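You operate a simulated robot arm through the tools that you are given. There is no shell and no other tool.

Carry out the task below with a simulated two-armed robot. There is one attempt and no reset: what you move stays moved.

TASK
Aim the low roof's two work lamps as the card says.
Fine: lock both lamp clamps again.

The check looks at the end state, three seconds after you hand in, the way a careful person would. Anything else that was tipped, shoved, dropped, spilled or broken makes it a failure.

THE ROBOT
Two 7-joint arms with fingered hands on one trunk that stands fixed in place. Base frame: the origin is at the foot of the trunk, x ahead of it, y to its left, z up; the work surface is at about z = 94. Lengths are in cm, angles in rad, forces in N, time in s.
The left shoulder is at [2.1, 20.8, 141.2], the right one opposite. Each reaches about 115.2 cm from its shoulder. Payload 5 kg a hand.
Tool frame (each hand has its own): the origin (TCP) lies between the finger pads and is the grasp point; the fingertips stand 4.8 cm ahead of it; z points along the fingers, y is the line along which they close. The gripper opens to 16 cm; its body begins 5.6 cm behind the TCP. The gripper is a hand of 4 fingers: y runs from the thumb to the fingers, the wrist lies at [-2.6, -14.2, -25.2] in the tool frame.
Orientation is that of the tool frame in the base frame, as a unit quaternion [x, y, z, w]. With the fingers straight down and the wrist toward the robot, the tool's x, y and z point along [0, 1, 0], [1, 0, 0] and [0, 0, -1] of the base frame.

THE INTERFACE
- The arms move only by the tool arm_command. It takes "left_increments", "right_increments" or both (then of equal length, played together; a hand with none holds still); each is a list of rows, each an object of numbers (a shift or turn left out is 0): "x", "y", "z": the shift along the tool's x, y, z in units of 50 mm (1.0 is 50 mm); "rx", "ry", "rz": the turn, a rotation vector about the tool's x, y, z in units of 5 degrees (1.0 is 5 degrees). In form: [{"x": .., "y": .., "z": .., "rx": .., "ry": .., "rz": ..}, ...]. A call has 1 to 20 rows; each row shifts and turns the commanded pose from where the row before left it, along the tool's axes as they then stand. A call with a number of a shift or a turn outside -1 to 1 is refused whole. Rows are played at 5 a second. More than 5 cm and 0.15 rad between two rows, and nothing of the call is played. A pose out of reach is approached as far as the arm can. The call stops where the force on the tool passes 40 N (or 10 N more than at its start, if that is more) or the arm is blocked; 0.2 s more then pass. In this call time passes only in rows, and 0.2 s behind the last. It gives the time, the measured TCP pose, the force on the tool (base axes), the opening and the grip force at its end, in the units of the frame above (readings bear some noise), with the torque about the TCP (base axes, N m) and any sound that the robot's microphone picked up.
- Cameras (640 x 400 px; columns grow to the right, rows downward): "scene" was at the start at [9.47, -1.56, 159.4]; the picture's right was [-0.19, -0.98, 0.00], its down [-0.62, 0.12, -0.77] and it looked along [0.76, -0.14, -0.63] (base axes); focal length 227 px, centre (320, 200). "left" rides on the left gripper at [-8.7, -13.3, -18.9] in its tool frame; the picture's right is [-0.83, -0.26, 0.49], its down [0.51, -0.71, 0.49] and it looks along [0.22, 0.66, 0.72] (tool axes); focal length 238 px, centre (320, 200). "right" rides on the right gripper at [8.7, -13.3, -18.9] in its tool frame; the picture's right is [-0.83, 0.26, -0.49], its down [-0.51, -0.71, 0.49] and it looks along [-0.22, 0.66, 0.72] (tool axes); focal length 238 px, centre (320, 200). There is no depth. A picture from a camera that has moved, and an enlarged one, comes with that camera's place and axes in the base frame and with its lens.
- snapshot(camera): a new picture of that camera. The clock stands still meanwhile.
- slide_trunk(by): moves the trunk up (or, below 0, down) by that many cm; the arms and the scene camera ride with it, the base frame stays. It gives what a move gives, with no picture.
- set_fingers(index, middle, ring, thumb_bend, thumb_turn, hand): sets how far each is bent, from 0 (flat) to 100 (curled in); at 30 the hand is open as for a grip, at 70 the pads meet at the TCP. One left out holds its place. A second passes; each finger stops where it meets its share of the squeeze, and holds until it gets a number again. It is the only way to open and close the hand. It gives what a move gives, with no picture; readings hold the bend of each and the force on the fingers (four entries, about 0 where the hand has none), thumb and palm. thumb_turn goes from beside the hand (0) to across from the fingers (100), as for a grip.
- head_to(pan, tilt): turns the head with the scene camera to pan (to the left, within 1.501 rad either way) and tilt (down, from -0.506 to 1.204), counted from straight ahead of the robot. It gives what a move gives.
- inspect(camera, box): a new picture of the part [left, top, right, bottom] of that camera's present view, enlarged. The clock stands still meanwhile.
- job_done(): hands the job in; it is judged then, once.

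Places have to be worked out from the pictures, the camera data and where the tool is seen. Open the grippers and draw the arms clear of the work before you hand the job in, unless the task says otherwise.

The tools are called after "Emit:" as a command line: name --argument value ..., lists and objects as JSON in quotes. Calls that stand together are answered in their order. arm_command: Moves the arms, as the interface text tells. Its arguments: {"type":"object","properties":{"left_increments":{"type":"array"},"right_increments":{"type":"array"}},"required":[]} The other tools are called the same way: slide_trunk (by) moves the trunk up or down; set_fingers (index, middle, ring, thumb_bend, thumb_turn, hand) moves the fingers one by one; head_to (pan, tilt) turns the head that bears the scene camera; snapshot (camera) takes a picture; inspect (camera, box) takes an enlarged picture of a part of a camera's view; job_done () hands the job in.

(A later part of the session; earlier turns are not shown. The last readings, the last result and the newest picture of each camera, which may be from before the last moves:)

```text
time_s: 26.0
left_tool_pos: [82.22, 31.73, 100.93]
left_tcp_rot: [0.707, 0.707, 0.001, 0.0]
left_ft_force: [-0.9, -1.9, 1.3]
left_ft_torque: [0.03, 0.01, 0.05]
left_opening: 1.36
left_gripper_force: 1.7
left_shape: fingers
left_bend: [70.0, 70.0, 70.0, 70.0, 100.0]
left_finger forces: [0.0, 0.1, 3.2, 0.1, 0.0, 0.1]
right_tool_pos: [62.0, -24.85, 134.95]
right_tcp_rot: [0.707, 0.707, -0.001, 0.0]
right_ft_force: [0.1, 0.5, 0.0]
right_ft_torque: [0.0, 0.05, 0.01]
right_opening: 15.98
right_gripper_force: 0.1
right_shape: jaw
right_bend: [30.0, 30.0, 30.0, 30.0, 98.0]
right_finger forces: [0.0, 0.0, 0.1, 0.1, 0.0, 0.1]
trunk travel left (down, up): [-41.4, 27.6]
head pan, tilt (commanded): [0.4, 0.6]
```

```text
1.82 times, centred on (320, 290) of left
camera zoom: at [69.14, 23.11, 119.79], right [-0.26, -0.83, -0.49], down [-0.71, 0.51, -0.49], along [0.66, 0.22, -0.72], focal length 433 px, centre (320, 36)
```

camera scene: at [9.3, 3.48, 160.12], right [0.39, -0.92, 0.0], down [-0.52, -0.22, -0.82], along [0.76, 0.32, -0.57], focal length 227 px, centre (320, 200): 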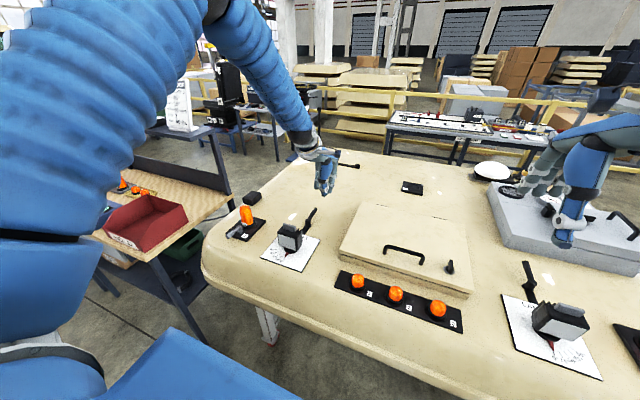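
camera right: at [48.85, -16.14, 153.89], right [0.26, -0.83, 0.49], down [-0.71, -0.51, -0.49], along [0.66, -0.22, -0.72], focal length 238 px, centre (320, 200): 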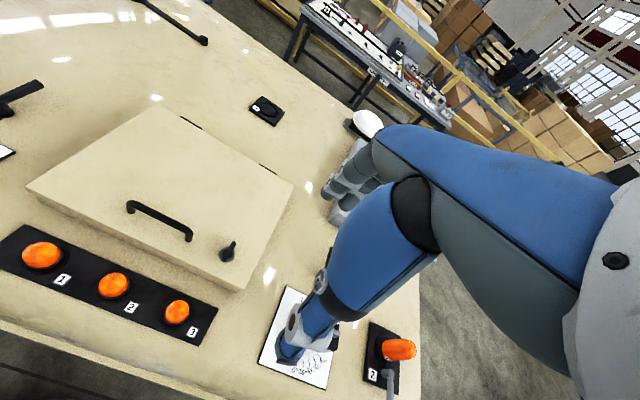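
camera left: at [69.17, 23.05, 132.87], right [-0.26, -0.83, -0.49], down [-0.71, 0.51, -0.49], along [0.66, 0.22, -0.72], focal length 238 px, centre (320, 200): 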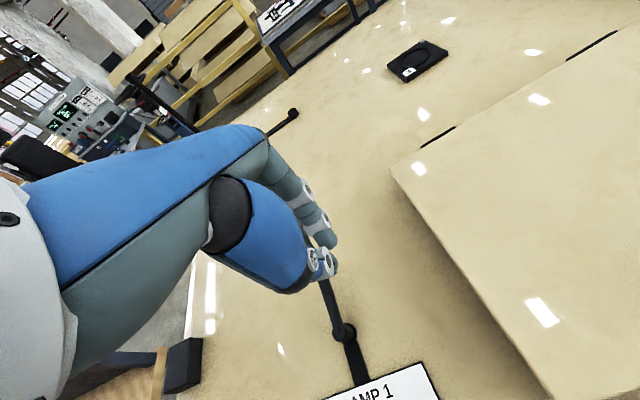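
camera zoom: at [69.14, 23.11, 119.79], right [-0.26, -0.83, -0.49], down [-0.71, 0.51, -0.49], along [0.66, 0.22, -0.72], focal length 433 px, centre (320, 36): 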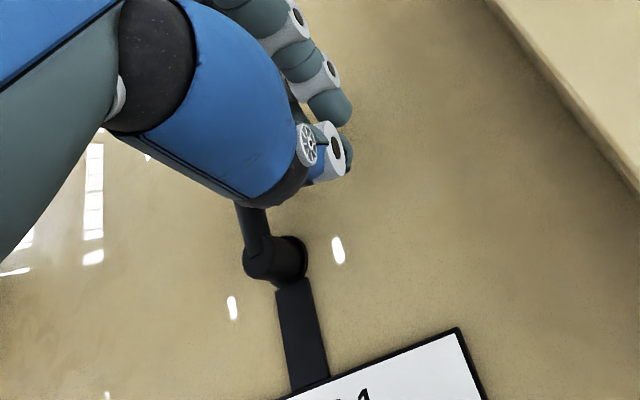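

The ring finger reads a light 3 N side contact, so it's just touching the lever's right side. I push gently toward +y 2 cm to test whether this is the unlocking direction.

Emit:
arm_command --left_increments '[{"x": 0.08}, {"x": 0.08}, {"x": 0.08}, {"x": 0.08}, {"x": 0.08}]'

Emit:
inspect --camera "scene" --box '[270, 150, 360, 250]'

Emit:
inspect --camera "left" --box '[200, 180, 440, 400]'

```text
time_s: 27.2
left_tool_pos: [82.44, 33.81, 100.93]
left_tcp_rot: [0.708, 0.706, -0.001, 0.0]
left_ft_force: [0.3, -2.4, 0.5]
left_ft_torque: [-0.03, -0.01, 0.03]
left_opening: 1.34
left_gripper_force: 0.9
left_shape: fingers
left_bend: [70.0, 70.0, 70.0, 70.0, 100.0]
left_finger forces: [0.0, 0.0, 2.0, 0.0, 0.0, 0.0]
right_tool_pos: [61.96, -24.62, 134.89]
right_tcp_rot: [0.706, 0.708, 0.0, 0.0]
right_ft_force: [-0.2, 0.3, -0.2]
right_ft_torque: [0.0, 0.01, 0.02]
right_opening: 15.95
right_gripper_force: 0.0
right_shape: jaw
right_bend: [30.0, 30.0, 30.0, 30.0, 98.0]
right_finger forces: [0.0, 0.0, 0.0, 0.0, 0.0, 0.0]
trunk travel left (down, up): [-41.4, 27.6]
head pan, tilt (commanded): [0.4, 0.6]
```

```text
4.00 times, centred on (315, 200) of scene
camera zoom: at [9.22, 3.47, 160.13], right [0.39, -0.92, 0.0], down [-0.52, -0.22, -0.82], along [0.76, 0.32, -0.57], focal length 906 px, centre (340, 200)
```

zoom: 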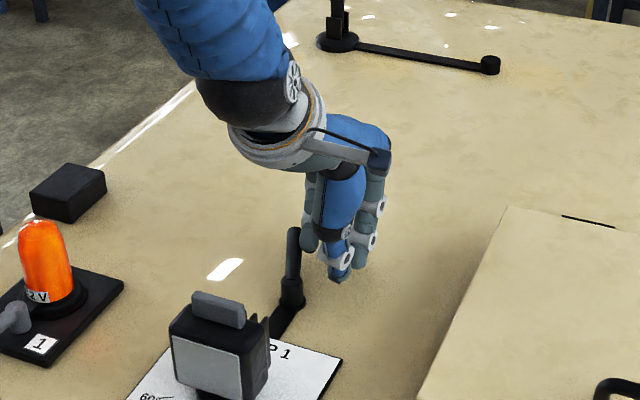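

```text
1.82 times, centred on (320, 290) of left
camera zoom: at [69.08, 25.14, 119.92], right [-0.26, -0.83, -0.49], down [-0.71, 0.51, -0.49], along [0.66, 0.22, -0.72], focal length 433 px, centre (320, 36)
```

zoom: 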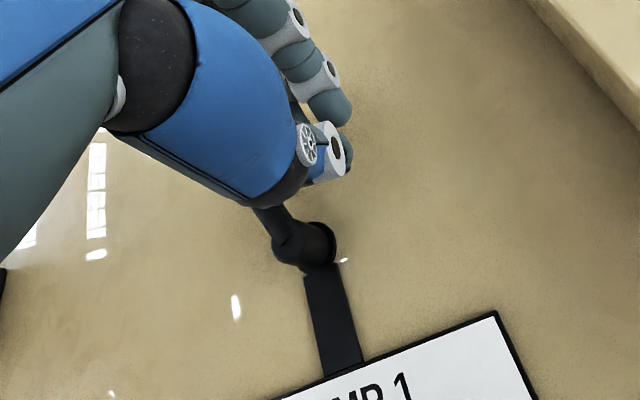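

The lever swings left freely with about 2.5 N; it's now about 20° round. I continue along the arc, drawing back in -x as it turns.

Emit:
arm_command --left_increments '[{"x": 0.1, "y": -0.06}, {"x": 0.1, "y": -0.06}, {"x": 0.1, "y": -0.06}, {"x": 0.1, "y": -0.05}, {"x": 0.1, "y": -0.06}, {"x": 0.08, "y": -0.06}]'

Emit:
inspect --camera "scene" --box '[270, 150, 360, 250]'

Emit:
inspect --camera "left" --box '[200, 180, 440, 400]'

```text
time_s: 28.6
left_tool_pos: [80.59, 36.6, 101.08]
left_tcp_rot: [0.707, 0.707, 0.001, 0.0]
left_ft_force: [3.8, -5.2, 1.5]
left_ft_torque: [-0.07, -0.17, -0.05]
left_opening: 0.99
left_gripper_force: 3.8
left_shape: fingers
left_bend: [70.0, 70.0, 70.0, 71.0, 100.0]
left_finger forces: [0.0, 0.0, 3.0, 0.0, 4.3, 0.0]
right_tool_pos: [62.02, -24.92, 134.89]
right_tcp_rot: [0.707, 0.707, 0.0, 0.0]
right_ft_force: [0.1, 0.4, 0.0]
right_ft_torque: [-0.01, 0.01, 0.02]
right_opening: 15.96
right_gripper_force: 0.0
right_shape: jaw
right_bend: [30.0, 30.0, 30.0, 30.0, 98.0]
right_finger forces: [0.0, 0.0, 0.0, 0.1, 0.0, 0.0]
trunk travel left (down, up): [-41.4, 27.6]
head pan, tilt (commanded): [0.4, 0.6]
```

```text
4.00 times, centred on (315, 200) of scene
camera zoom: at [9.26, 3.42, 160.13], right [0.39, -0.92, 0.0], down [-0.52, -0.22, -0.82], along [0.76, 0.32, -0.57], focal length 906 px, centre (340, 200)
```

zoom: 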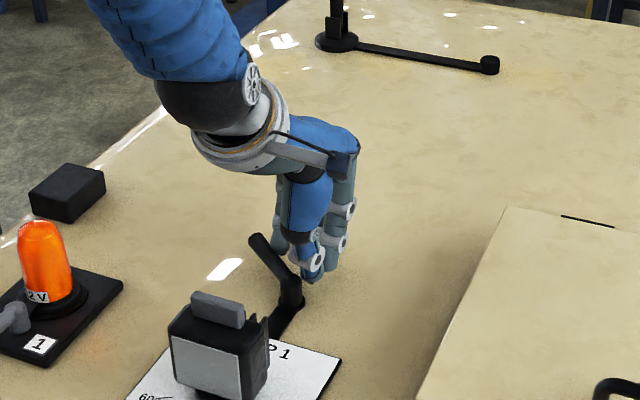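

```text
1.82 times, centred on (320, 290) of left
camera zoom: at [67.38, 27.92, 119.91], right [-0.26, -0.83, -0.49], down [-0.71, 0.51, -0.49], along [0.66, 0.22, -0.72], focal length 433 px, centre (320, 36)
```

zoom: 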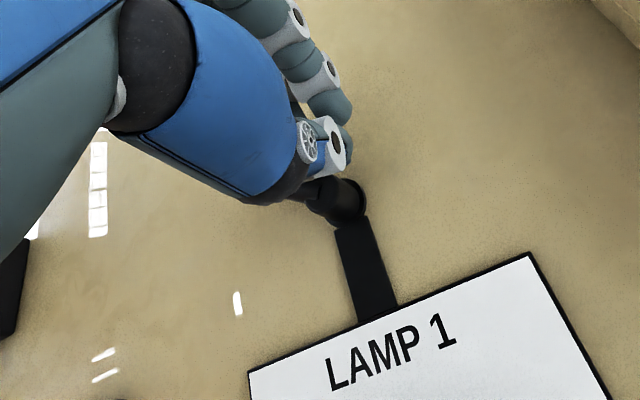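

The lever is now at about 60° and the thumb just meets the hub, so I back away to +x, go round to the far side of the lever tip, and then push from there to find the stop.

Emit:
arm_command --left_increments '[{"y": 0.3}, {"y": 0.3}, {"y": 0.3}, {"x": 0.45}, {"x": 0.45}, {"x": 0.4}]'

Emit:
inspect --camera "scene" --box '[270, 150, 360, 250]'

Emit:
inspect --camera "left" --box '[200, 180, 440, 400]'

```text
time_s: 30.0
left_tool_pos: [85.06, 43.19, 101.03]
left_tcp_rot: [0.708, 0.706, -0.001, 0.0]
left_ft_force: [1.9, -0.7, -0.9]
left_ft_torque: [-0.01, -0.02, 0.0]
left_opening: 1.13
left_gripper_force: 0.5
left_shape: fingers
left_bend: [70.0, 70.0, 70.0, 70.0, 100.0]
left_finger forces: [0.1, 0.0, 0.0, 0.1, 1.9, 0.1]
right_tool_pos: [62.11, -24.75, 134.91]
right_tcp_rot: [0.707, 0.707, 0.0, -0.001]
right_ft_force: [-0.2, -0.1, 0.4]
right_ft_torque: [-0.06, -0.05, -0.04]
right_opening: 15.99
right_gripper_force: 0.1
right_shape: jaw
right_bend: [30.0, 30.0, 30.0, 30.0, 98.0]
right_finger forces: [0.0, 0.0, 0.0, 0.0, 0.0, 0.0]
trunk travel left (down, up): [-41.4, 27.6]
head pan, tilt (commanded): [0.4, 0.6]
```

```text
4.00 times, centred on (315, 200) of scene
camera zoom: at [9.25, 3.57, 160.12], right [0.39, -0.92, 0.0], down [-0.52, -0.22, -0.82], along [0.76, 0.32, -0.57], focal length 906 px, centre (340, 200)
```

zoom: 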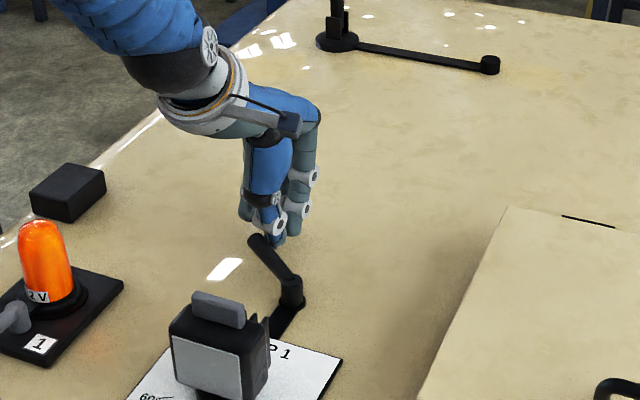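

```text
1.82 times, centred on (320, 290) of left
camera zoom: at [71.82, 34.51, 119.86], right [-0.26, -0.83, -0.49], down [-0.71, 0.51, -0.49], along [0.66, 0.22, -0.72], focal length 433 px, centre (320, 36)
```

zoom: 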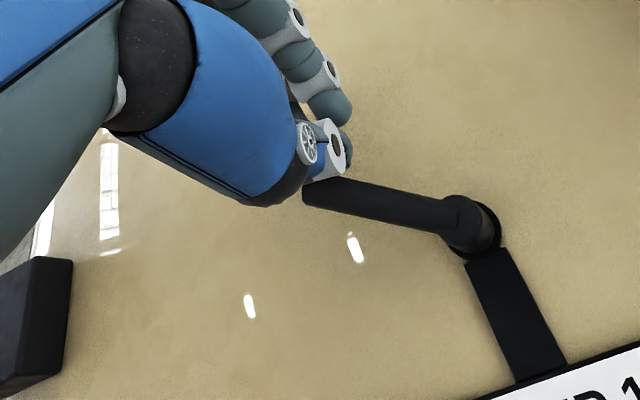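

The thumb is now against the far side of the lever near its tip (lever at ≈59°). I push toward -x along the arc to about 90° and watch the force for a stop.

Emit:
arm_command --left_increments '[{"y": -0.08, "x": 0.03}, {"y": -0.08, "x": 0.03}, {"y": -0.08, "x": 0.03}, {"y": -0.08, "x": 0.02}, {"y": -0.08, "x": 0.02}]'

Emit:
inspect --camera "scene" --box '[270, 150, 360, 250]'

Emit:
inspect --camera "left" --box '[200, 180, 440, 400]'

```text
time_s: 31.2
left_tool_pos: [83.09, 43.9, 101.05]
left_tcp_rot: [0.707, 0.707, 0.0, 0.0]
left_ft_force: [1.0, -0.1, 1.0]
left_ft_torque: [-0.02, -0.06, -0.02]
left_opening: 1.13
left_gripper_force: 0.9
left_shape: fingers
left_bend: [70.0, 70.0, 70.0, 71.0, 100.0]
left_finger forces: [0.0, 0.0, 0.0, 0.0, 1.6, 0.0]
right_tool_pos: [62.05, -24.71, 134.95]
right_tcp_rot: [0.707, 0.707, 0.0, 0.0]
right_ft_force: [0.5, -0.5, 0.3]
right_ft_torque: [0.02, 0.01, -0.01]
right_opening: 15.99
right_gripper_force: 0.0
right_shape: jaw
right_bend: [30.0, 30.0, 30.0, 30.0, 98.0]
right_finger forces: [0.0, 0.0, 0.0, 0.0, 0.0, 0.1]
trunk travel left (down, up): [-41.4, 27.6]
head pan, tilt (commanded): [0.4, 0.6]
```

```text
4.00 times, centred on (315, 200) of scene
camera zoom: at [9.24, 3.48, 160.13], right [0.39, -0.92, 0.0], down [-0.52, -0.22, -0.82], along [0.76, 0.32, -0.57], focal length 906 px, centre (340, 200)
```

zoom: 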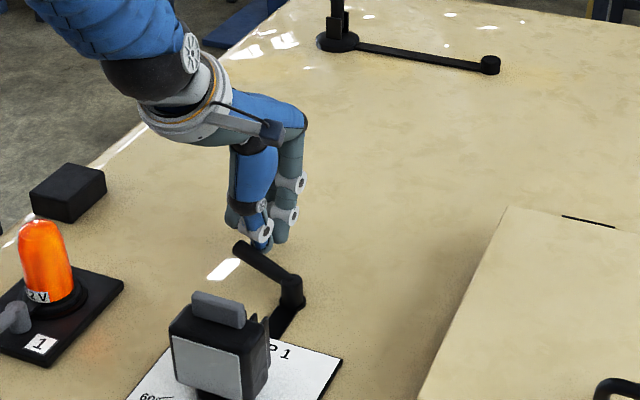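

```text
1.82 times, centred on (320, 290) of left
camera zoom: at [69.83, 35.21, 119.94], right [-0.26, -0.83, -0.49], down [-0.71, 0.51, -0.49], along [0.66, 0.22, -0.72], focal length 433 px, centre (320, 36)
```

zoom: 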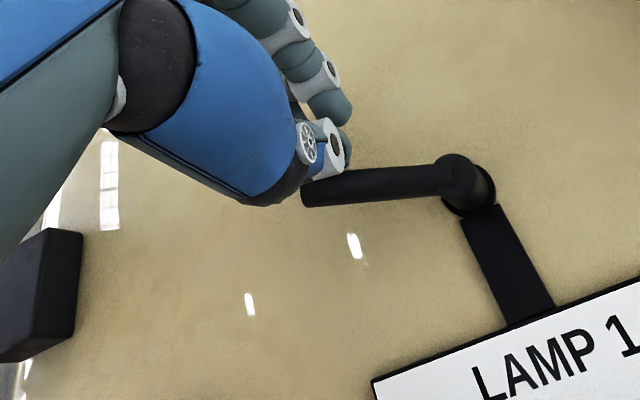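

The lever keeps turning easily (≈75°). I continue to look for the end stop.

Emit:
arm_command --left_increments '[{"y": -0.08, "x": 0.01}, {"y": -0.08, "x": 0.01}, {"y": -0.08}, {"y": -0.08}, {"y": -0.08}]'

Emit:
inspect --camera "scene" --box '[270, 150, 360, 250]'

Emit:
inspect --camera "left" --box '[200, 180, 440, 400]'

```text
time_s: 32.4
left_tool_pos: [81.15, 44.08, 101.02]
left_tcp_rot: [0.707, 0.708, 0.0, 0.0]
left_ft_force: [2.3, -0.1, 0.8]
left_ft_torque: [0.02, -0.09, 0.01]
left_opening: 1.1
left_gripper_force: 0.9
left_shape: fingers
left_bend: [70.0, 70.0, 70.0, 71.0, 100.0]
left_finger forces: [0.1, 0.0, 0.0, 0.0, 2.9, 0.0]
right_tool_pos: [62.07, -24.68, 134.96]
right_tcp_rot: [0.707, 0.707, 0.0, 0.0]
right_ft_force: [-0.3, -0.5, -0.2]
right_ft_torque: [-0.02, 0.01, 0.0]
right_opening: 15.97
right_gripper_force: 0.0
right_shape: jaw
right_bend: [30.0, 30.0, 30.0, 30.0, 98.0]
right_finger forces: [0.0, 0.1, 0.1, 0.0, 0.0, 0.1]
trunk travel left (down, up): [-41.4, 27.6]
head pan, tilt (commanded): [0.4, 0.6]
```

```text
4.00 times, centred on (315, 200) of scene
camera zoom: at [9.23, 3.5, 160.13], right [0.39, -0.92, 0.0], down [-0.52, -0.22, -0.82], along [0.76, 0.32, -0.57], focal length 906 px, centre (340, 200)
```

zoom: 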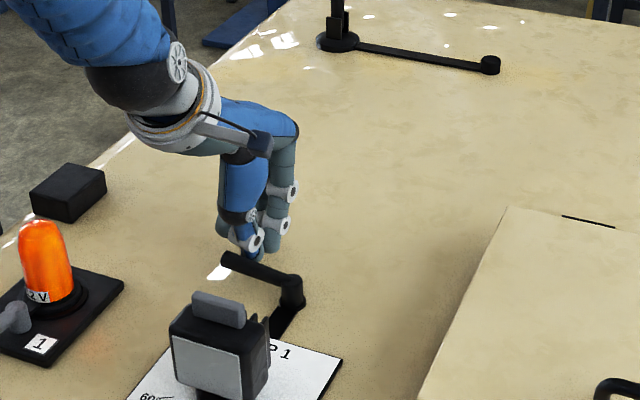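

```text
1.82 times, centred on (320, 290) of left
camera zoom: at [67.88, 35.36, 119.91], right [-0.26, -0.83, -0.49], down [-0.71, 0.51, -0.49], along [0.66, 0.22, -0.72], focal length 433 px, centre (320, 36)
```

zoom: 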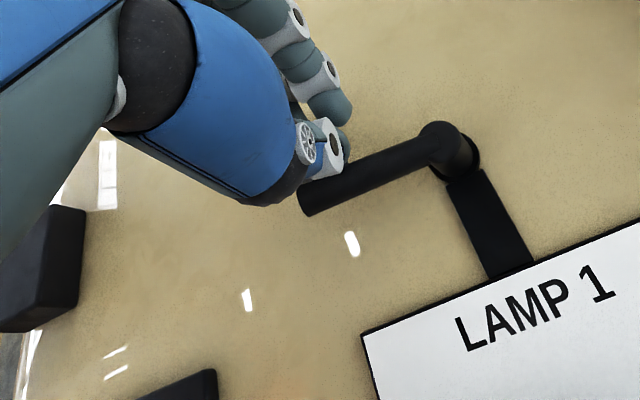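

The lever is near 90° (perpendicular to the strap). I push slightly further to see whether a stop is reached.

Emit:
arm_command --left_increments '[{"y": -0.06}, {"y": -0.06}, {"y": -0.06}]'

Emit:
inspect --camera "left" --box '[200, 180, 440, 400]'

```text
time_s: 33.2
left_tool_pos: [80.37, 43.86, 101.05]
left_tcp_rot: [0.707, 0.707, 0.001, 0.001]
left_ft_force: [9.2, 2.3, -1.0]
left_ft_torque: [0.04, -0.32, -0.01]
left_opening: 0.84
left_gripper_force: 4.8
left_shape: fingers
left_bend: [70.0, 70.0, 70.0, 71.0, 100.0]
left_finger forces: [0.0, 0.1, 0.0, 0.0, 9.6, 0.0]
right_tool_pos: [62.13, -24.71, 134.88]
right_tcp_rot: [0.707, 0.707, -0.001, -0.001]
right_ft_force: [1.2, -0.3, 0.4]
right_ft_torque: [-0.01, -0.04, -0.01]
right_opening: 15.98
right_gripper_force: 0.1
right_shape: jaw
right_bend: [30.0, 30.0, 30.0, 30.0, 98.0]
right_finger forces: [0.0, 0.1, 0.0, 0.0, 0.0, 0.1]
trunk travel left (down, up): [-41.4, 27.6]
head pan, tilt (commanded): [0.4, 0.6]
```

```text
1.82 times, centred on (320, 290) of left
camera zoom: at [67.12, 35.25, 119.91], right [-0.26, -0.83, -0.49], down [-0.71, 0.51, -0.49], along [0.66, 0.22, -0.72], focal length 433 px, centre (320, 36)
```

zoom: 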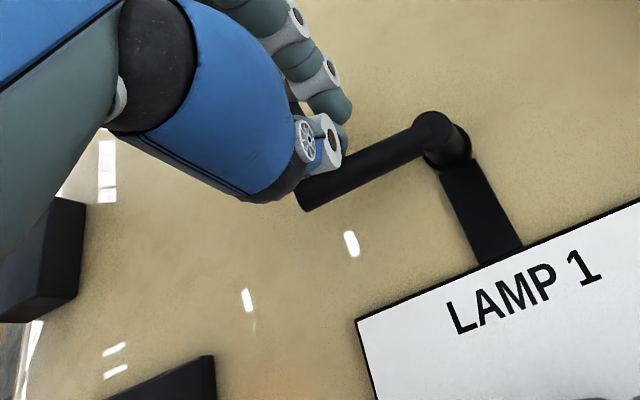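

The force rose to 9 N with no more travel: the lever is at its stop, 90° round (unlocked). I back off, lift clear, and move above lamp 1's grip bar at (62.2, 37.8).

Emit:
arm_command --left_increments '[{"y": 0.3}, {"y": 0.3}, {"z": -0.7}, {"z": -0.8}, {"z": -0.8}, {"z": -0.8}, {"z": -0.5}, {"y": -0.6, "x": -0.2}, {"y": -0.7, "x": -0.2}, {"y": -0.7, "x": -0.2}, {"y": -0.7, "x": -0.2}, {"y": -0.7, "x": -0.2}, {"y": -0.7, "x": -0.2}, {"y": -0.1, "x": -0.02}]'

Emit:
set_fingers --hand "left" --index 48 --middle 48 --ring 48 --thumb_bend 48 --thumb_turn 100

Emit:
snapshot --camera "scene"

Emit:
inspect --camera "scene" --box '[230, 150, 350, 280]'

Emit:
snapshot --camera "left"

```text
time_s: 36.2
left_tool_pos: [62.23, 37.89, 118.92]
left_tcp_rot: [0.707, 0.708, 0.0, 0.001]
left_ft_force: [0.9, 0.0, -0.1]
left_ft_torque: [-0.01, 0.0, -0.02]
left_opening: 1.3
left_gripper_force: 0.0
left_shape: fingers
left_bend: [70.0, 70.0, 70.0, 70.0, 100.0]
left_finger forces: [0.1, 0.0, 0.0, 0.1, 0.0, 0.0]
right_tool_pos: [62.18, -24.79, 134.84]
right_tcp_rot: [0.707, 0.707, -0.001, 0.0]
right_ft_force: [0.2, -0.2, -0.6]
right_ft_torque: [0.02, 0.05, 0.0]
right_opening: 15.96
right_gripper_force: 0.2
right_shape: jaw
right_bend: [30.0, 30.0, 30.0, 30.0, 98.0]
right_finger forces: [0.0, 0.0, 0.0, 0.1, 0.1, 0.0]
trunk travel left (down, up): [-41.4, 27.6]
head pan, tilt (commanded): [0.4, 0.6]
```

```text
time_s: 37.2
left_tool_pos: [62.17, 37.99, 118.84]
left_tcp_rot: [0.708, 0.707, 0.0, -0.001]
left_ft_force: [0.4, -0.4, -0.3]
left_ft_torque: [-0.02, 0.04, -0.02]
left_opening: 9.86
left_gripper_force: 0.0
left_shape: fingers
left_bend: [48.0, 48.0, 48.0, 48.0, 100.0]
left_finger forces: [0.0, 0.0, 0.0, 0.1, 0.0, 0.1]
right_tool_pos: [62.15, -24.69, 134.89]
right_tcp_rot: [0.707, 0.707, 0.0, 0.0]
right_ft_force: [0.5, 0.0, 0.4]
right_ft_torque: [-0.03, -0.01, 0.01]
right_opening: 15.98
right_gripper_force: 0.2
right_shape: jaw
right_bend: [30.0, 30.0, 30.0, 30.0, 98.0]
right_finger forces: [0.0, 0.1, 0.0, 0.0, 0.1, 0.1]
trunk travel left (down, up): [-41.4, 27.6]
head pan, tilt (commanded): [0.4, 0.6]
```

```text
taken
camera scene: at [9.23, 3.49, 160.13], right [0.39, -0.92, 0.0], down [-0.52, -0.22, -0.82], along [0.76, 0.32, -0.57], focal length 227 px, centre (320, 200)
```

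scene: 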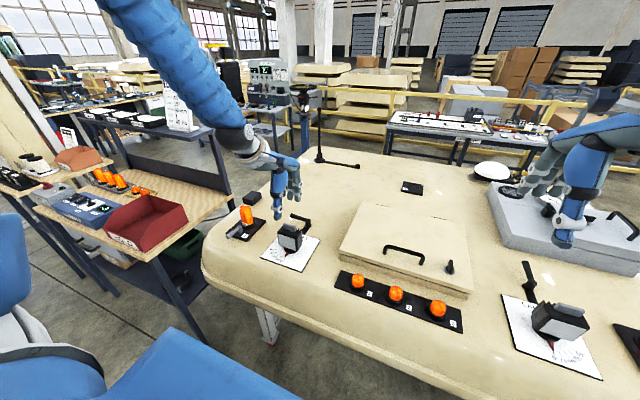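

```text
3.08 times, centred on (290, 215) of scene
camera zoom: at [9.23, 3.49, 160.13], right [0.39, -0.92, 0.0], down [-0.52, -0.22, -0.82], along [0.76, 0.32, -0.57], focal length 697 px, centre (412, 154)
```

zoom: 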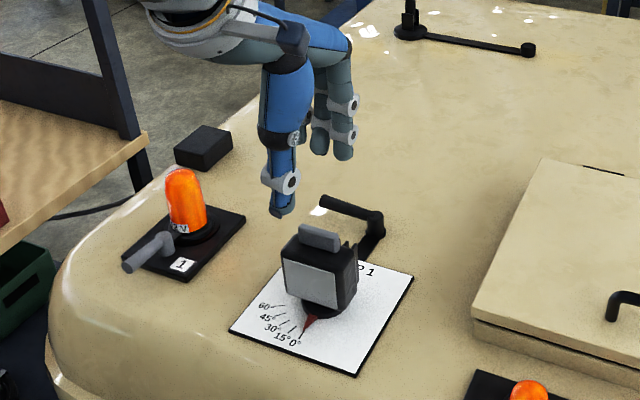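

```text
taken
camera left: at [48.9, 29.27, 137.76], right [-0.26, -0.83, -0.49], down [-0.71, 0.51, -0.49], along [0.66, 0.22, -0.72], focal length 238 px, centre (320, 200)
```

left: 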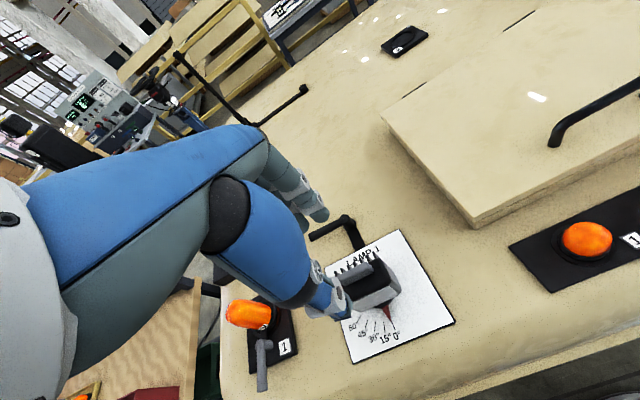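

The hand is above the lamp with about 10 cm opening. I enlarge the left view to pin down the grip bar relative to the fingers.

Emit:
inspect --camera "left" --box '[270, 170, 460, 370]'

Emit:
inspect --camera "scene" --box '[255, 160, 325, 280]'

```text
2.00 times, centred on (365, 270) of left
camera zoom: at [48.9, 29.27, 137.76], right [-0.26, -0.83, -0.49], down [-0.71, 0.51, -0.49], along [0.66, 0.22, -0.72], focal length 477 px, centre (230, 60)
```

zoom: 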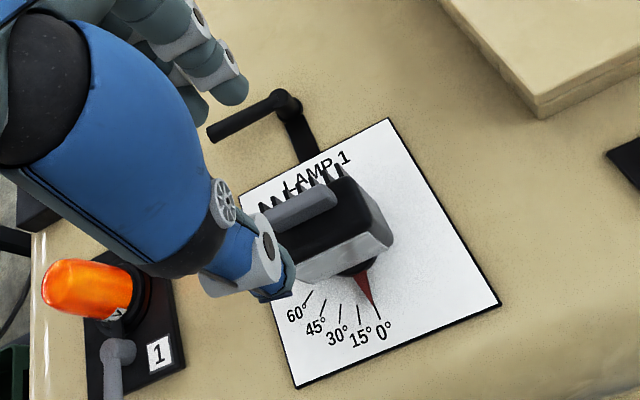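

```text
3.33 times, centred on (290, 220) of scene
camera zoom: at [9.23, 3.49, 160.13], right [0.39, -0.92, 0.0], down [-0.52, -0.22, -0.82], along [0.76, 0.32, -0.57], focal length 755 px, centre (420, 133)
```

zoom: 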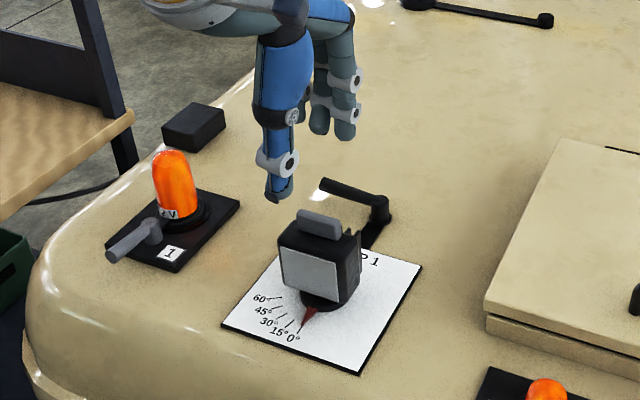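

The bar's right end computes to (62.1, 35.2), matching the hand's position over it. I lower to TCP z≈110 so the fingertips flank the bar just above the lamp head.

Emit:
arm_command --left_increments '[{"z": 0.4}, {"z": 0.4}, {"z": 0.4}, {"z": 0.3}, {"z": 0.2}, {"z": 0.1}]'

Emit:
inspect --camera "scene" --box '[255, 170, 325, 280]'

Emit:
inspect --camera "left" --box '[270, 170, 460, 370]'

```text
time_s: 38.6
left_tool_pos: [62.29, 37.9, 110.04]
left_tcp_rot: [0.708, 0.706, 0.0, 0.0]
left_ft_force: [0.7, 0.7, -0.4]
left_ft_torque: [-0.06, 0.03, 0.01]
left_opening: 9.86
left_gripper_force: 0.0
left_shape: fingers
left_bend: [48.0, 48.0, 48.0, 48.0, 100.0]
left_finger forces: [0.0, 0.0, 0.1, 0.0, 0.0, 0.0]
right_tool_pos: [62.16, -24.74, 134.96]
right_tcp_rot: [0.707, 0.707, 0.0, 0.0]
right_ft_force: [0.8, 0.5, 0.9]
right_ft_torque: [-0.03, 0.02, 0.0]
right_opening: 15.98
right_gripper_force: 0.0
right_shape: jaw
right_bend: [30.0, 30.0, 30.0, 30.0, 98.0]
right_finger forces: [0.0, 0.0, 0.0, 0.1, 0.0, 0.0]
trunk travel left (down, up): [-41.4, 27.6]
head pan, tilt (commanded): [0.4, 0.6]
```

```text
3.64 times, centred on (290, 225) of scene
camera zoom: at [9.24, 3.51, 160.13], right [0.39, -0.92, 0.0], down [-0.52, -0.22, -0.82], along [0.76, 0.32, -0.57], focal length 824 px, centre (429, 109)
```

zoom: 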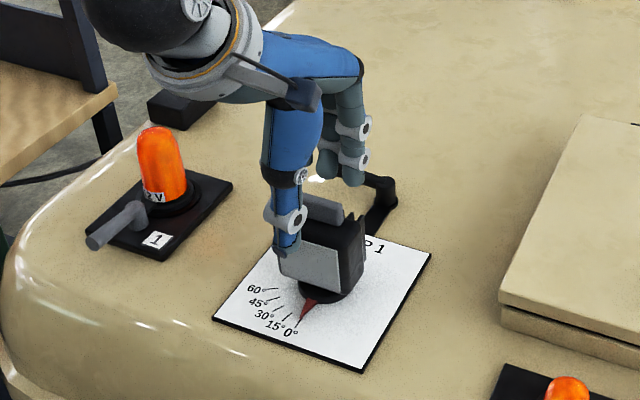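

```text
2.00 times, centred on (365, 270) of left
camera zoom: at [48.99, 29.17, 128.92], right [-0.26, -0.83, -0.49], down [-0.71, 0.51, -0.49], along [0.66, 0.22, -0.72], focal length 477 px, centre (230, 60)
```

zoom: 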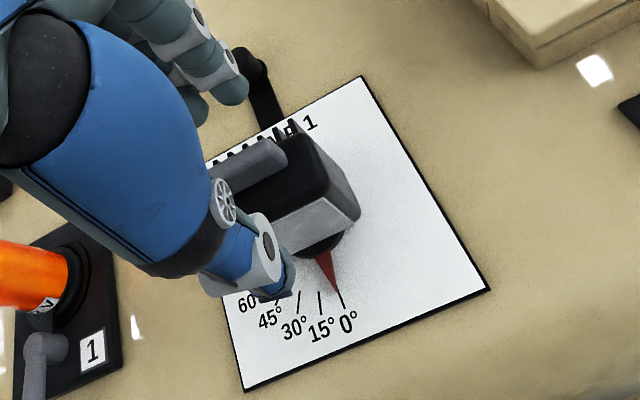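

The thumb tip is at about z=104.5 in front of the bar, above the head's top edge. I close partway first to check clearance to the head.

Emit:
set_fingers --hand "left" --index 62 --middle 62 --ring 62 --thumb_bend 62

Emit:
inspect --camera "scene" --box '[265, 180, 325, 270]'

Emit:
inspect --camera "left" --box '[270, 190, 410, 340]'

```text
time_s: 39.6
left_tool_pos: [62.23, 37.87, 110.18]
left_tcp_rot: [0.707, 0.707, 0.0, 0.0]
left_ft_force: [0.1, -0.4, 0.3]
left_ft_torque: [0.01, 0.0, 0.04]
left_opening: 4.38
left_gripper_force: 0.1
left_shape: fingers
left_bend: [62.0, 62.0, 62.0, 62.0, 100.0]
left_finger forces: [0.0, 0.1, 0.0, 0.1, 0.0, 0.1]
right_tool_pos: [62.08, -24.8, 134.91]
right_tcp_rot: [0.707, 0.707, 0.0, -0.001]
right_ft_force: [-0.2, 0.0, -0.2]
right_ft_torque: [0.03, -0.01, 0.03]
right_opening: 15.95
right_gripper_force: 0.0
right_shape: jaw
right_bend: [30.0, 30.0, 30.0, 30.0, 98.0]
right_finger forces: [0.0, 0.1, 0.1, 0.0, 0.1, 0.1]
trunk travel left (down, up): [-41.4, 27.6]
head pan, tilt (commanded): [0.4, 0.6]
```

```text
4.44 times, centred on (295, 225) of scene
camera zoom: at [9.23, 3.49, 160.13], right [0.39, -0.92, 0.0], down [-0.52, -0.22, -0.82], along [0.76, 0.32, -0.57], focal length 1007 px, centre (431, 89)
```

zoom: 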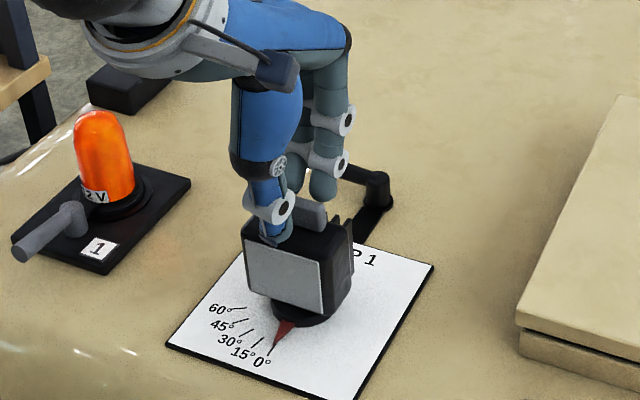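

```text
2.67 times, centred on (340, 265) of left
camera zoom: at [48.98, 29.16, 128.94], right [-0.26, -0.83, -0.49], down [-0.71, 0.51, -0.49], along [0.66, 0.22, -0.72], focal length 636 px, centre (267, 27)
```

zoom: 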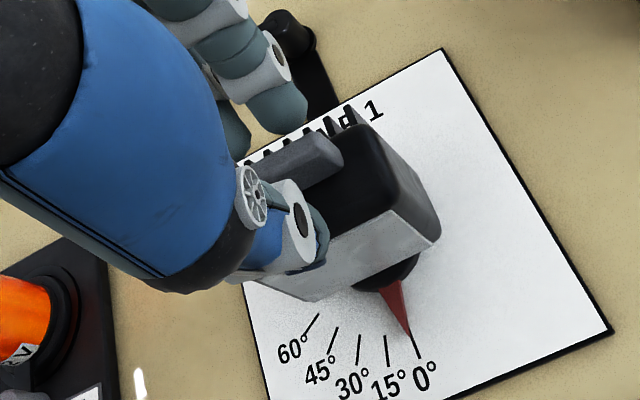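

No contact yet and the thumb is over the head's front edge. I close fully onto the bar.

Emit:
set_fingers --hand "left" --index 70 --middle 70 --ring 70 --thumb_bend 70

Emit:
inspect --camera "scene" --box '[265, 180, 325, 270]'

Emit:
inspect --camera "left" --box '[270, 190, 410, 340]'

```text
time_s: 40.6
left_tool_pos: [62.3, 37.8, 110.0]
left_tcp_rot: [0.707, 0.707, 0.0, 0.0]
left_ft_force: [7.9, 0.7, -0.6]
left_ft_torque: [0.05, -0.3, -0.05]
left_opening: 2.09
left_gripper_force: 6.3
left_shape: fingers
left_bend: [67.0, 68.0, 70.0, 69.0, 100.0]
left_finger forces: [4.6, 5.6, 0.0, 0.1, 2.3, 0.0]
right_tool_pos: [62.0, -24.76, 134.75]
right_tcp_rot: [0.708, 0.707, -0.001, -0.001]
right_ft_force: [1.4, -0.8, -0.4]
right_ft_torque: [-0.03, -0.04, -0.05]
right_opening: 15.96
right_gripper_force: 0.0
right_shape: jaw
right_bend: [30.0, 30.0, 30.0, 30.0, 98.0]
right_finger forces: [0.0, 0.0, 0.1, 0.0, 0.0, 0.1]
trunk travel left (down, up): [-41.4, 27.6]
head pan, tilt (commanded): [0.4, 0.6]
```

```text
4.44 times, centred on (295, 225) of scene
camera zoom: at [9.32, 3.5, 160.12], right [0.39, -0.92, 0.0], down [-0.52, -0.22, -0.82], along [0.76, 0.32, -0.57], focal length 1007 px, centre (431, 89)
```

zoom: 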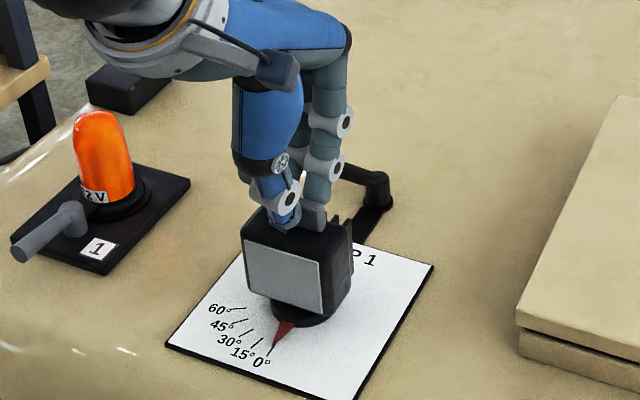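

```text
2.67 times, centred on (340, 265) of left
camera zoom: at [49.09, 29.16, 128.93], right [-0.26, -0.83, -0.49], down [-0.71, 0.51, -0.49], along [0.66, 0.22, -0.72], focal length 636 px, centre (267, 27)
```

zoom: 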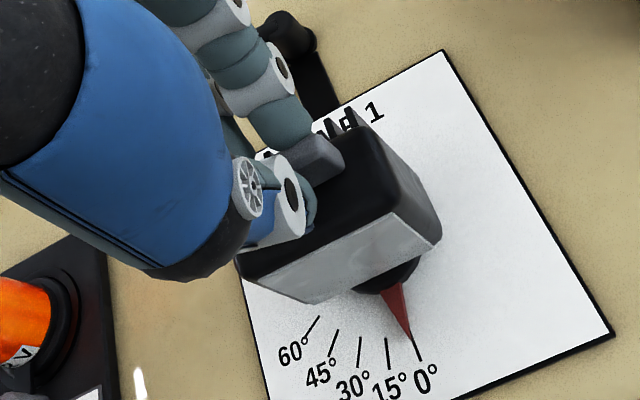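

Index and middle press the bar's far side but the thumb barely touches. I tighten the thumb (and shift +x a few mm) so the grip is balanced.

Emit:
arm_command --left_increments '[{"y": 0.05}]'

Emit:
set_fingers --hand "left" --index 76 --middle 76 --ring 70 --thumb_bend 80

```text
time_s: 41.0
left_tool_pos: [62.39, 37.84, 110.07]
left_tcp_rot: [0.707, 0.707, -0.001, -0.001]
left_ft_force: [3.8, -1.0, 1.9]
left_ft_torque: [0.0, -0.2, -0.05]
left_opening: 2.09
left_gripper_force: 5.7
left_shape: fingers
left_bend: [67.0, 68.0, 70.0, 69.0, 100.0]
left_finger forces: [3.5, 4.4, 0.0, 0.0, 3.7, 0.0]
right_tool_pos: [61.96, -24.75, 134.93]
right_tcp_rot: [0.707, 0.707, 0.0, 0.0]
right_ft_force: [0.0, -0.1, -0.2]
right_ft_torque: [0.01, 0.01, 0.04]
right_opening: 15.98
right_gripper_force: 0.1
right_shape: jaw
right_bend: [30.0, 30.0, 30.0, 30.0, 98.0]
right_finger forces: [0.0, 0.0, 0.1, 0.0, 0.0, 0.1]
trunk travel left (down, up): [-41.4, 27.6]
head pan, tilt (commanded): [0.4, 0.6]
```

```text
time_s: 42.0
left_tool_pos: [62.22, 38.01, 110.06]
left_tcp_rot: [0.707, 0.707, -0.001, -0.002]
left_ft_force: [-4.5, -0.6, -9.8]
left_ft_torque: [0.0, 0.09, -0.13]
left_opening: 1.91
left_gripper_force: 20.1
left_shape: fingers
left_bend: [66.0, 67.0, 70.0, 69.0, 100.0]
left_finger forces: [9.5, 8.5, 0.0, 0.0, 21.2, 0.0]
right_tool_pos: [62.08, -24.55, 134.94]
right_tcp_rot: [0.707, 0.707, -0.001, 0.001]
right_ft_force: [0.1, -0.5, 0.1]
right_ft_torque: [0.04, 0.02, -0.02]
right_opening: 15.98
right_gripper_force: 0.0
right_shape: jaw
right_bend: [30.0, 30.0, 30.0, 30.0, 98.0]
right_finger forces: [0.0, 0.0, 0.0, 0.0, 0.1, 0.1]
trunk travel left (down, up): [-41.4, 27.6]
head pan, tilt (commanded): [0.4, 0.6]
```

The grip is firm now (thumb 21 N, fingers ~9 N each). I turn the hand 15° clockwise (seen from above) first and check that the pointer follows.

Emit:
arm_command --left_increments '[{"rz": 0.5}, {"rz": 0.5}, {"rz": 0.5}, {"rz": 0.5}, {"rz": 0.5}, {"rz": 0.5}]'

Emit:
inspect --camera "scene" --box '[265, 180, 325, 270]'

Emit:
inspect --camera "left" --box '[270, 190, 410, 340]'

```text
time_s: 43.4
left_tool_pos: [62.35, 37.97, 109.98]
left_tcp_rot: [0.794, 0.608, -0.001, 0.0]
left_ft_force: [-6.5, 7.5, -10.2]
left_ft_torque: [0.25, 0.24, 0.11]
left_opening: 2.0
left_gripper_force: 19.3
left_shape: fingers
left_bend: [65.0, 71.0, 70.0, 69.0, 100.0]
left_finger forces: [11.5, 4.2, 0.0, 0.0, 22.8, 0.0]
right_tool_pos: [61.96, -24.49, 134.84]
right_tcp_rot: [0.707, 0.707, -0.001, 0.001]
right_ft_force: [0.4, 0.4, -0.1]
right_ft_torque: [-0.01, -0.01, 0.0]
right_opening: 15.97
right_gripper_force: 0.2
right_shape: jaw
right_bend: [30.0, 30.0, 30.0, 30.0, 98.0]
right_finger forces: [0.0, 0.0, 0.1, 0.1, 0.0, 0.1]
trunk travel left (down, up): [-41.4, 27.6]
head pan, tilt (commanded): [0.4, 0.6]
```

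```text
4.44 times, centred on (295, 225) of scene
camera zoom: at [9.19, 3.68, 160.13], right [0.39, -0.92, 0.0], down [-0.52, -0.22, -0.82], along [0.76, 0.32, -0.57], focal length 1007 px, centre (431, 89)
```

zoom: 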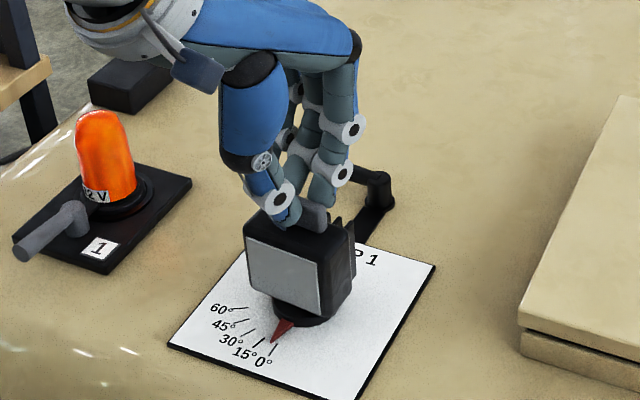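

```text
2.67 times, centred on (340, 265) of left
camera zoom: at [47.39, 33.1, 128.86], right [-0.47, -0.74, -0.49], down [-0.55, 0.67, -0.49], along [0.69, 0.04, -0.72], focal length 636 px, centre (267, 27)
```

zoom: 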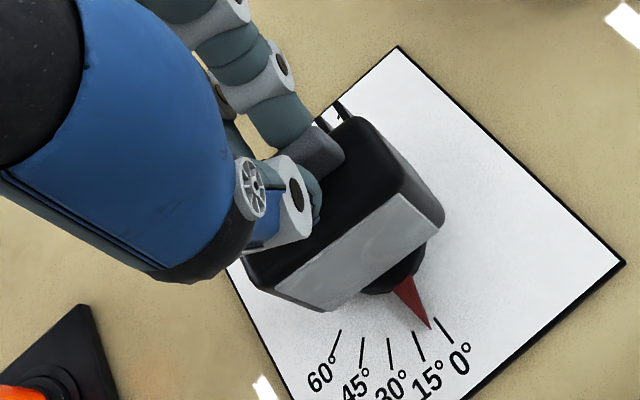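

The lamp turns with the hand, lagging a bit (pointer ≈9–10° for 15° of hand). I continue another 20° and check.

Emit:
arm_command --left_increments '[{"rz": 0.5}, {"rz": 0.5}, {"rz": 0.5}, {"rz": 0.5}, {"rz": 0.5}, {"rz": 0.5}, {"rz": 0.5}, {"rz": 0.5}]'

Emit:
inspect --camera "scene" --box '[265, 180, 325, 270]'

Emit:
inspect --camera "left" --box '[270, 190, 410, 340]'

```text
time_s: 45.2
left_tool_pos: [62.52, 38.03, 109.99]
left_tcp_rot: [0.887, 0.461, 0.0, 0.0]
left_ft_force: [-5.0, 8.4, -6.3]
left_ft_torque: [0.29, 0.15, 0.12]
left_opening: 1.99
left_gripper_force: 19.9
left_shape: fingers
left_bend: [65.0, 71.0, 70.0, 69.0, 100.0]
left_finger forces: [11.3, 4.5, 0.0, 0.0, 23.7, 0.0]
right_tool_pos: [62.05, -24.47, 134.91]
right_tcp_rot: [0.706, 0.708, -0.001, 0.0]
right_ft_force: [-0.8, 0.7, 0.9]
right_ft_torque: [-0.02, 0.0, -0.01]
right_opening: 15.97
right_gripper_force: 0.0
right_shape: jaw
right_bend: [30.0, 30.0, 30.0, 30.0, 98.0]
right_finger forces: [0.1, 0.1, 0.0, 0.0, 0.0, 0.1]
trunk travel left (down, up): [-41.4, 27.6]
head pan, tilt (commanded): [0.4, 0.6]
```

```text
4.44 times, centred on (295, 225) of scene
camera zoom: at [9.21, 3.67, 160.13], right [0.39, -0.92, 0.0], down [-0.52, -0.22, -0.82], along [0.76, 0.32, -0.57], focal length 1007 px, centre (431, 89)
```

zoom: 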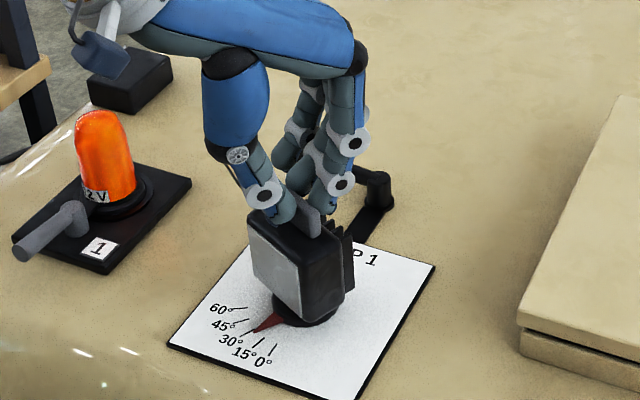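

```text
2.67 times, centred on (340, 265) of left
camera zoom: at [46.62, 38.57, 128.85], right [-0.69, -0.53, -0.49], down [-0.29, 0.82, -0.49], along [0.66, -0.2, -0.72], focal length 636 px, centre (267, 27)
```

zoom: 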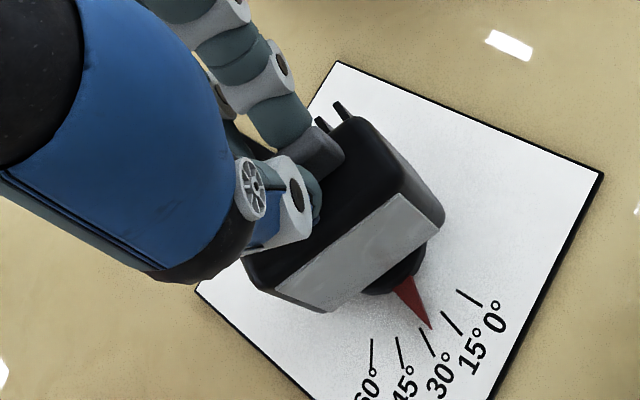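

Pointer now ≈29° with the hand at 35°, a steady lag of ~6°. I turn 15° more, then read finely.

Emit:
arm_command --left_increments '[{"rz": 0.5}, {"rz": 0.5}, {"rz": 0.5}, {"rz": 0.5}, {"rz": 0.5}, {"rz": 0.5}]'

Emit:
inspect --camera "scene" --box '[270, 230, 310, 270]'

Emit:
inspect --camera "left" --box '[300, 260, 400, 360]'

```text
time_s: 46.6
left_tool_pos: [62.55, 38.04, 110.08]
left_tcp_rot: [0.94, 0.342, -0.001, -0.001]
left_ft_force: [-1.2, 11.4, -7.9]
left_ft_torque: [0.38, 0.01, 0.12]
left_opening: 2.03
left_gripper_force: 19.4
left_shape: fingers
left_bend: [66.0, 71.0, 70.0, 69.0, 100.0]
left_finger forces: [10.9, 4.5, 0.0, 0.0, 22.7, 0.0]
right_tool_pos: [61.95, -24.61, 134.96]
right_tcp_rot: [0.707, 0.707, -0.002, 0.001]
right_ft_force: [0.0, 0.9, 0.2]
right_ft_torque: [-0.04, 0.0, 0.02]
right_opening: 16.01
right_gripper_force: 0.0
right_shape: jaw
right_bend: [30.0, 30.0, 30.0, 30.0, 98.0]
right_finger forces: [0.1, 0.1, 0.0, 0.0, 0.0, 0.1]
trunk travel left (down, up): [-41.4, 27.6]
head pan, tilt (commanded): [0.4, 0.6]
```

```text
10.00 times, centred on (290, 250) of scene
camera zoom: at [9.25, 3.66, 160.12], right [0.39, -0.92, 0.0], down [-0.52, -0.22, -0.82], along [0.76, 0.32, -0.57], focal length 2266 px, centre (620, -300)
```

zoom: 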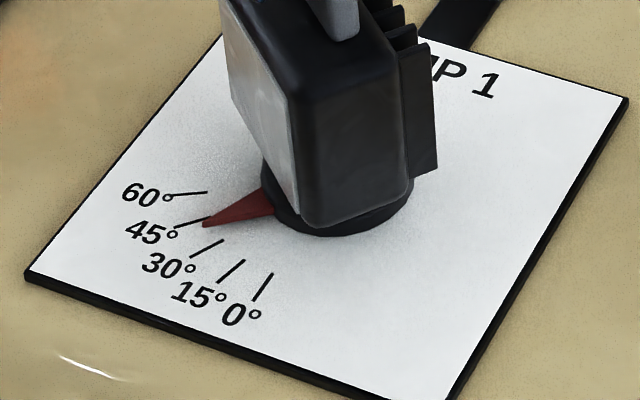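

```text
4.00 times, centred on (350, 310) of left
camera zoom: at [47.34, 42.63, 128.88], right [-0.81, -0.34, -0.49], down [-0.07, 0.87, -0.49], along [0.59, -0.36, -0.72], focal length 953 px, centre (200, -240)
```

zoom: 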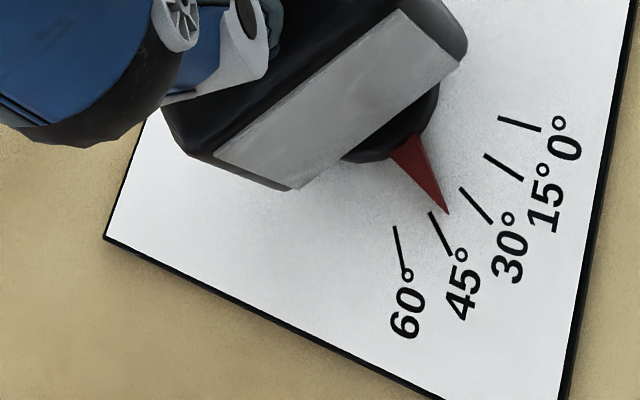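

Working through the tick positions in both views, the pointer reads about 39° (r≈5.2, pivot ≈(62.3, 38.0)). I turn another 6° and reread.

Emit:
arm_command --left_increments '[{"rz": 0.4}, {"rz": 0.4}, {"rz": 0.4}]'

Emit:
inspect --camera "scene" --box '[270, 230, 310, 270]'

Emit:
inspect --camera "left" --box '[300, 260, 400, 360]'

```text
time_s: 47.4
left_tool_pos: [62.5, 38.01, 110.0]
left_tcp_rot: [0.956, 0.293, -0.001, 0.0]
left_ft_force: [-2.0, 12.7, -8.6]
left_ft_torque: [0.44, 0.0, 0.14]
left_opening: 2.02
left_gripper_force: 18.6
left_shape: fingers
left_bend: [66.0, 71.0, 70.0, 69.0, 100.0]
left_finger forces: [10.3, 4.1, 0.0, 0.1, 23.7, 0.0]
right_tool_pos: [62.05, -24.54, 134.96]
right_tcp_rot: [0.707, 0.707, 0.0, 0.001]
right_ft_force: [-0.9, 0.8, 0.1]
right_ft_torque: [-0.02, -0.01, 0.03]
right_opening: 15.96
right_gripper_force: 0.1
right_shape: jaw
right_bend: [30.0, 30.0, 30.0, 30.0, 98.0]
right_finger forces: [0.1, 0.1, 0.1, 0.0, 0.0, 0.0]
trunk travel left (down, up): [-41.4, 27.6]
head pan, tilt (commanded): [0.4, 0.6]
```

```text
10.00 times, centred on (290, 250) of scene
camera zoom: at [9.28, 3.72, 160.12], right [0.39, -0.92, 0.0], down [-0.52, -0.22, -0.82], along [0.76, 0.32, -0.57], focal length 2266 px, centre (620, -300)
```

zoom: 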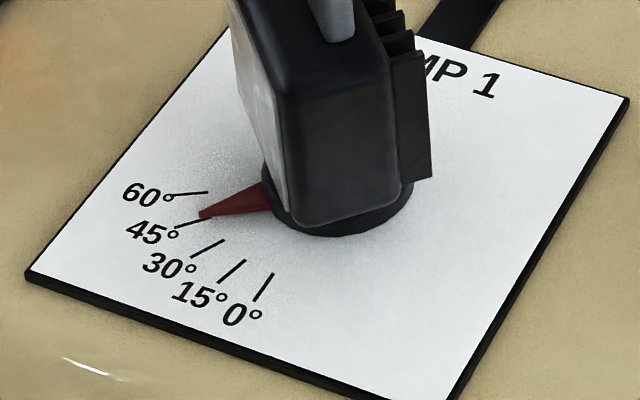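

```text
4.00 times, centred on (350, 310) of left
camera zoom: at [47.92, 44.2, 128.89], right [-0.84, -0.25, -0.49], down [0.02, 0.87, -0.49], along [0.55, -0.42, -0.72], focal length 953 px, centre (200, -240)
```

zoom: 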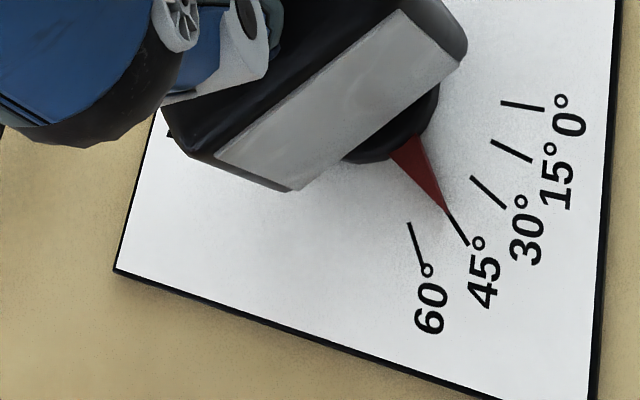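

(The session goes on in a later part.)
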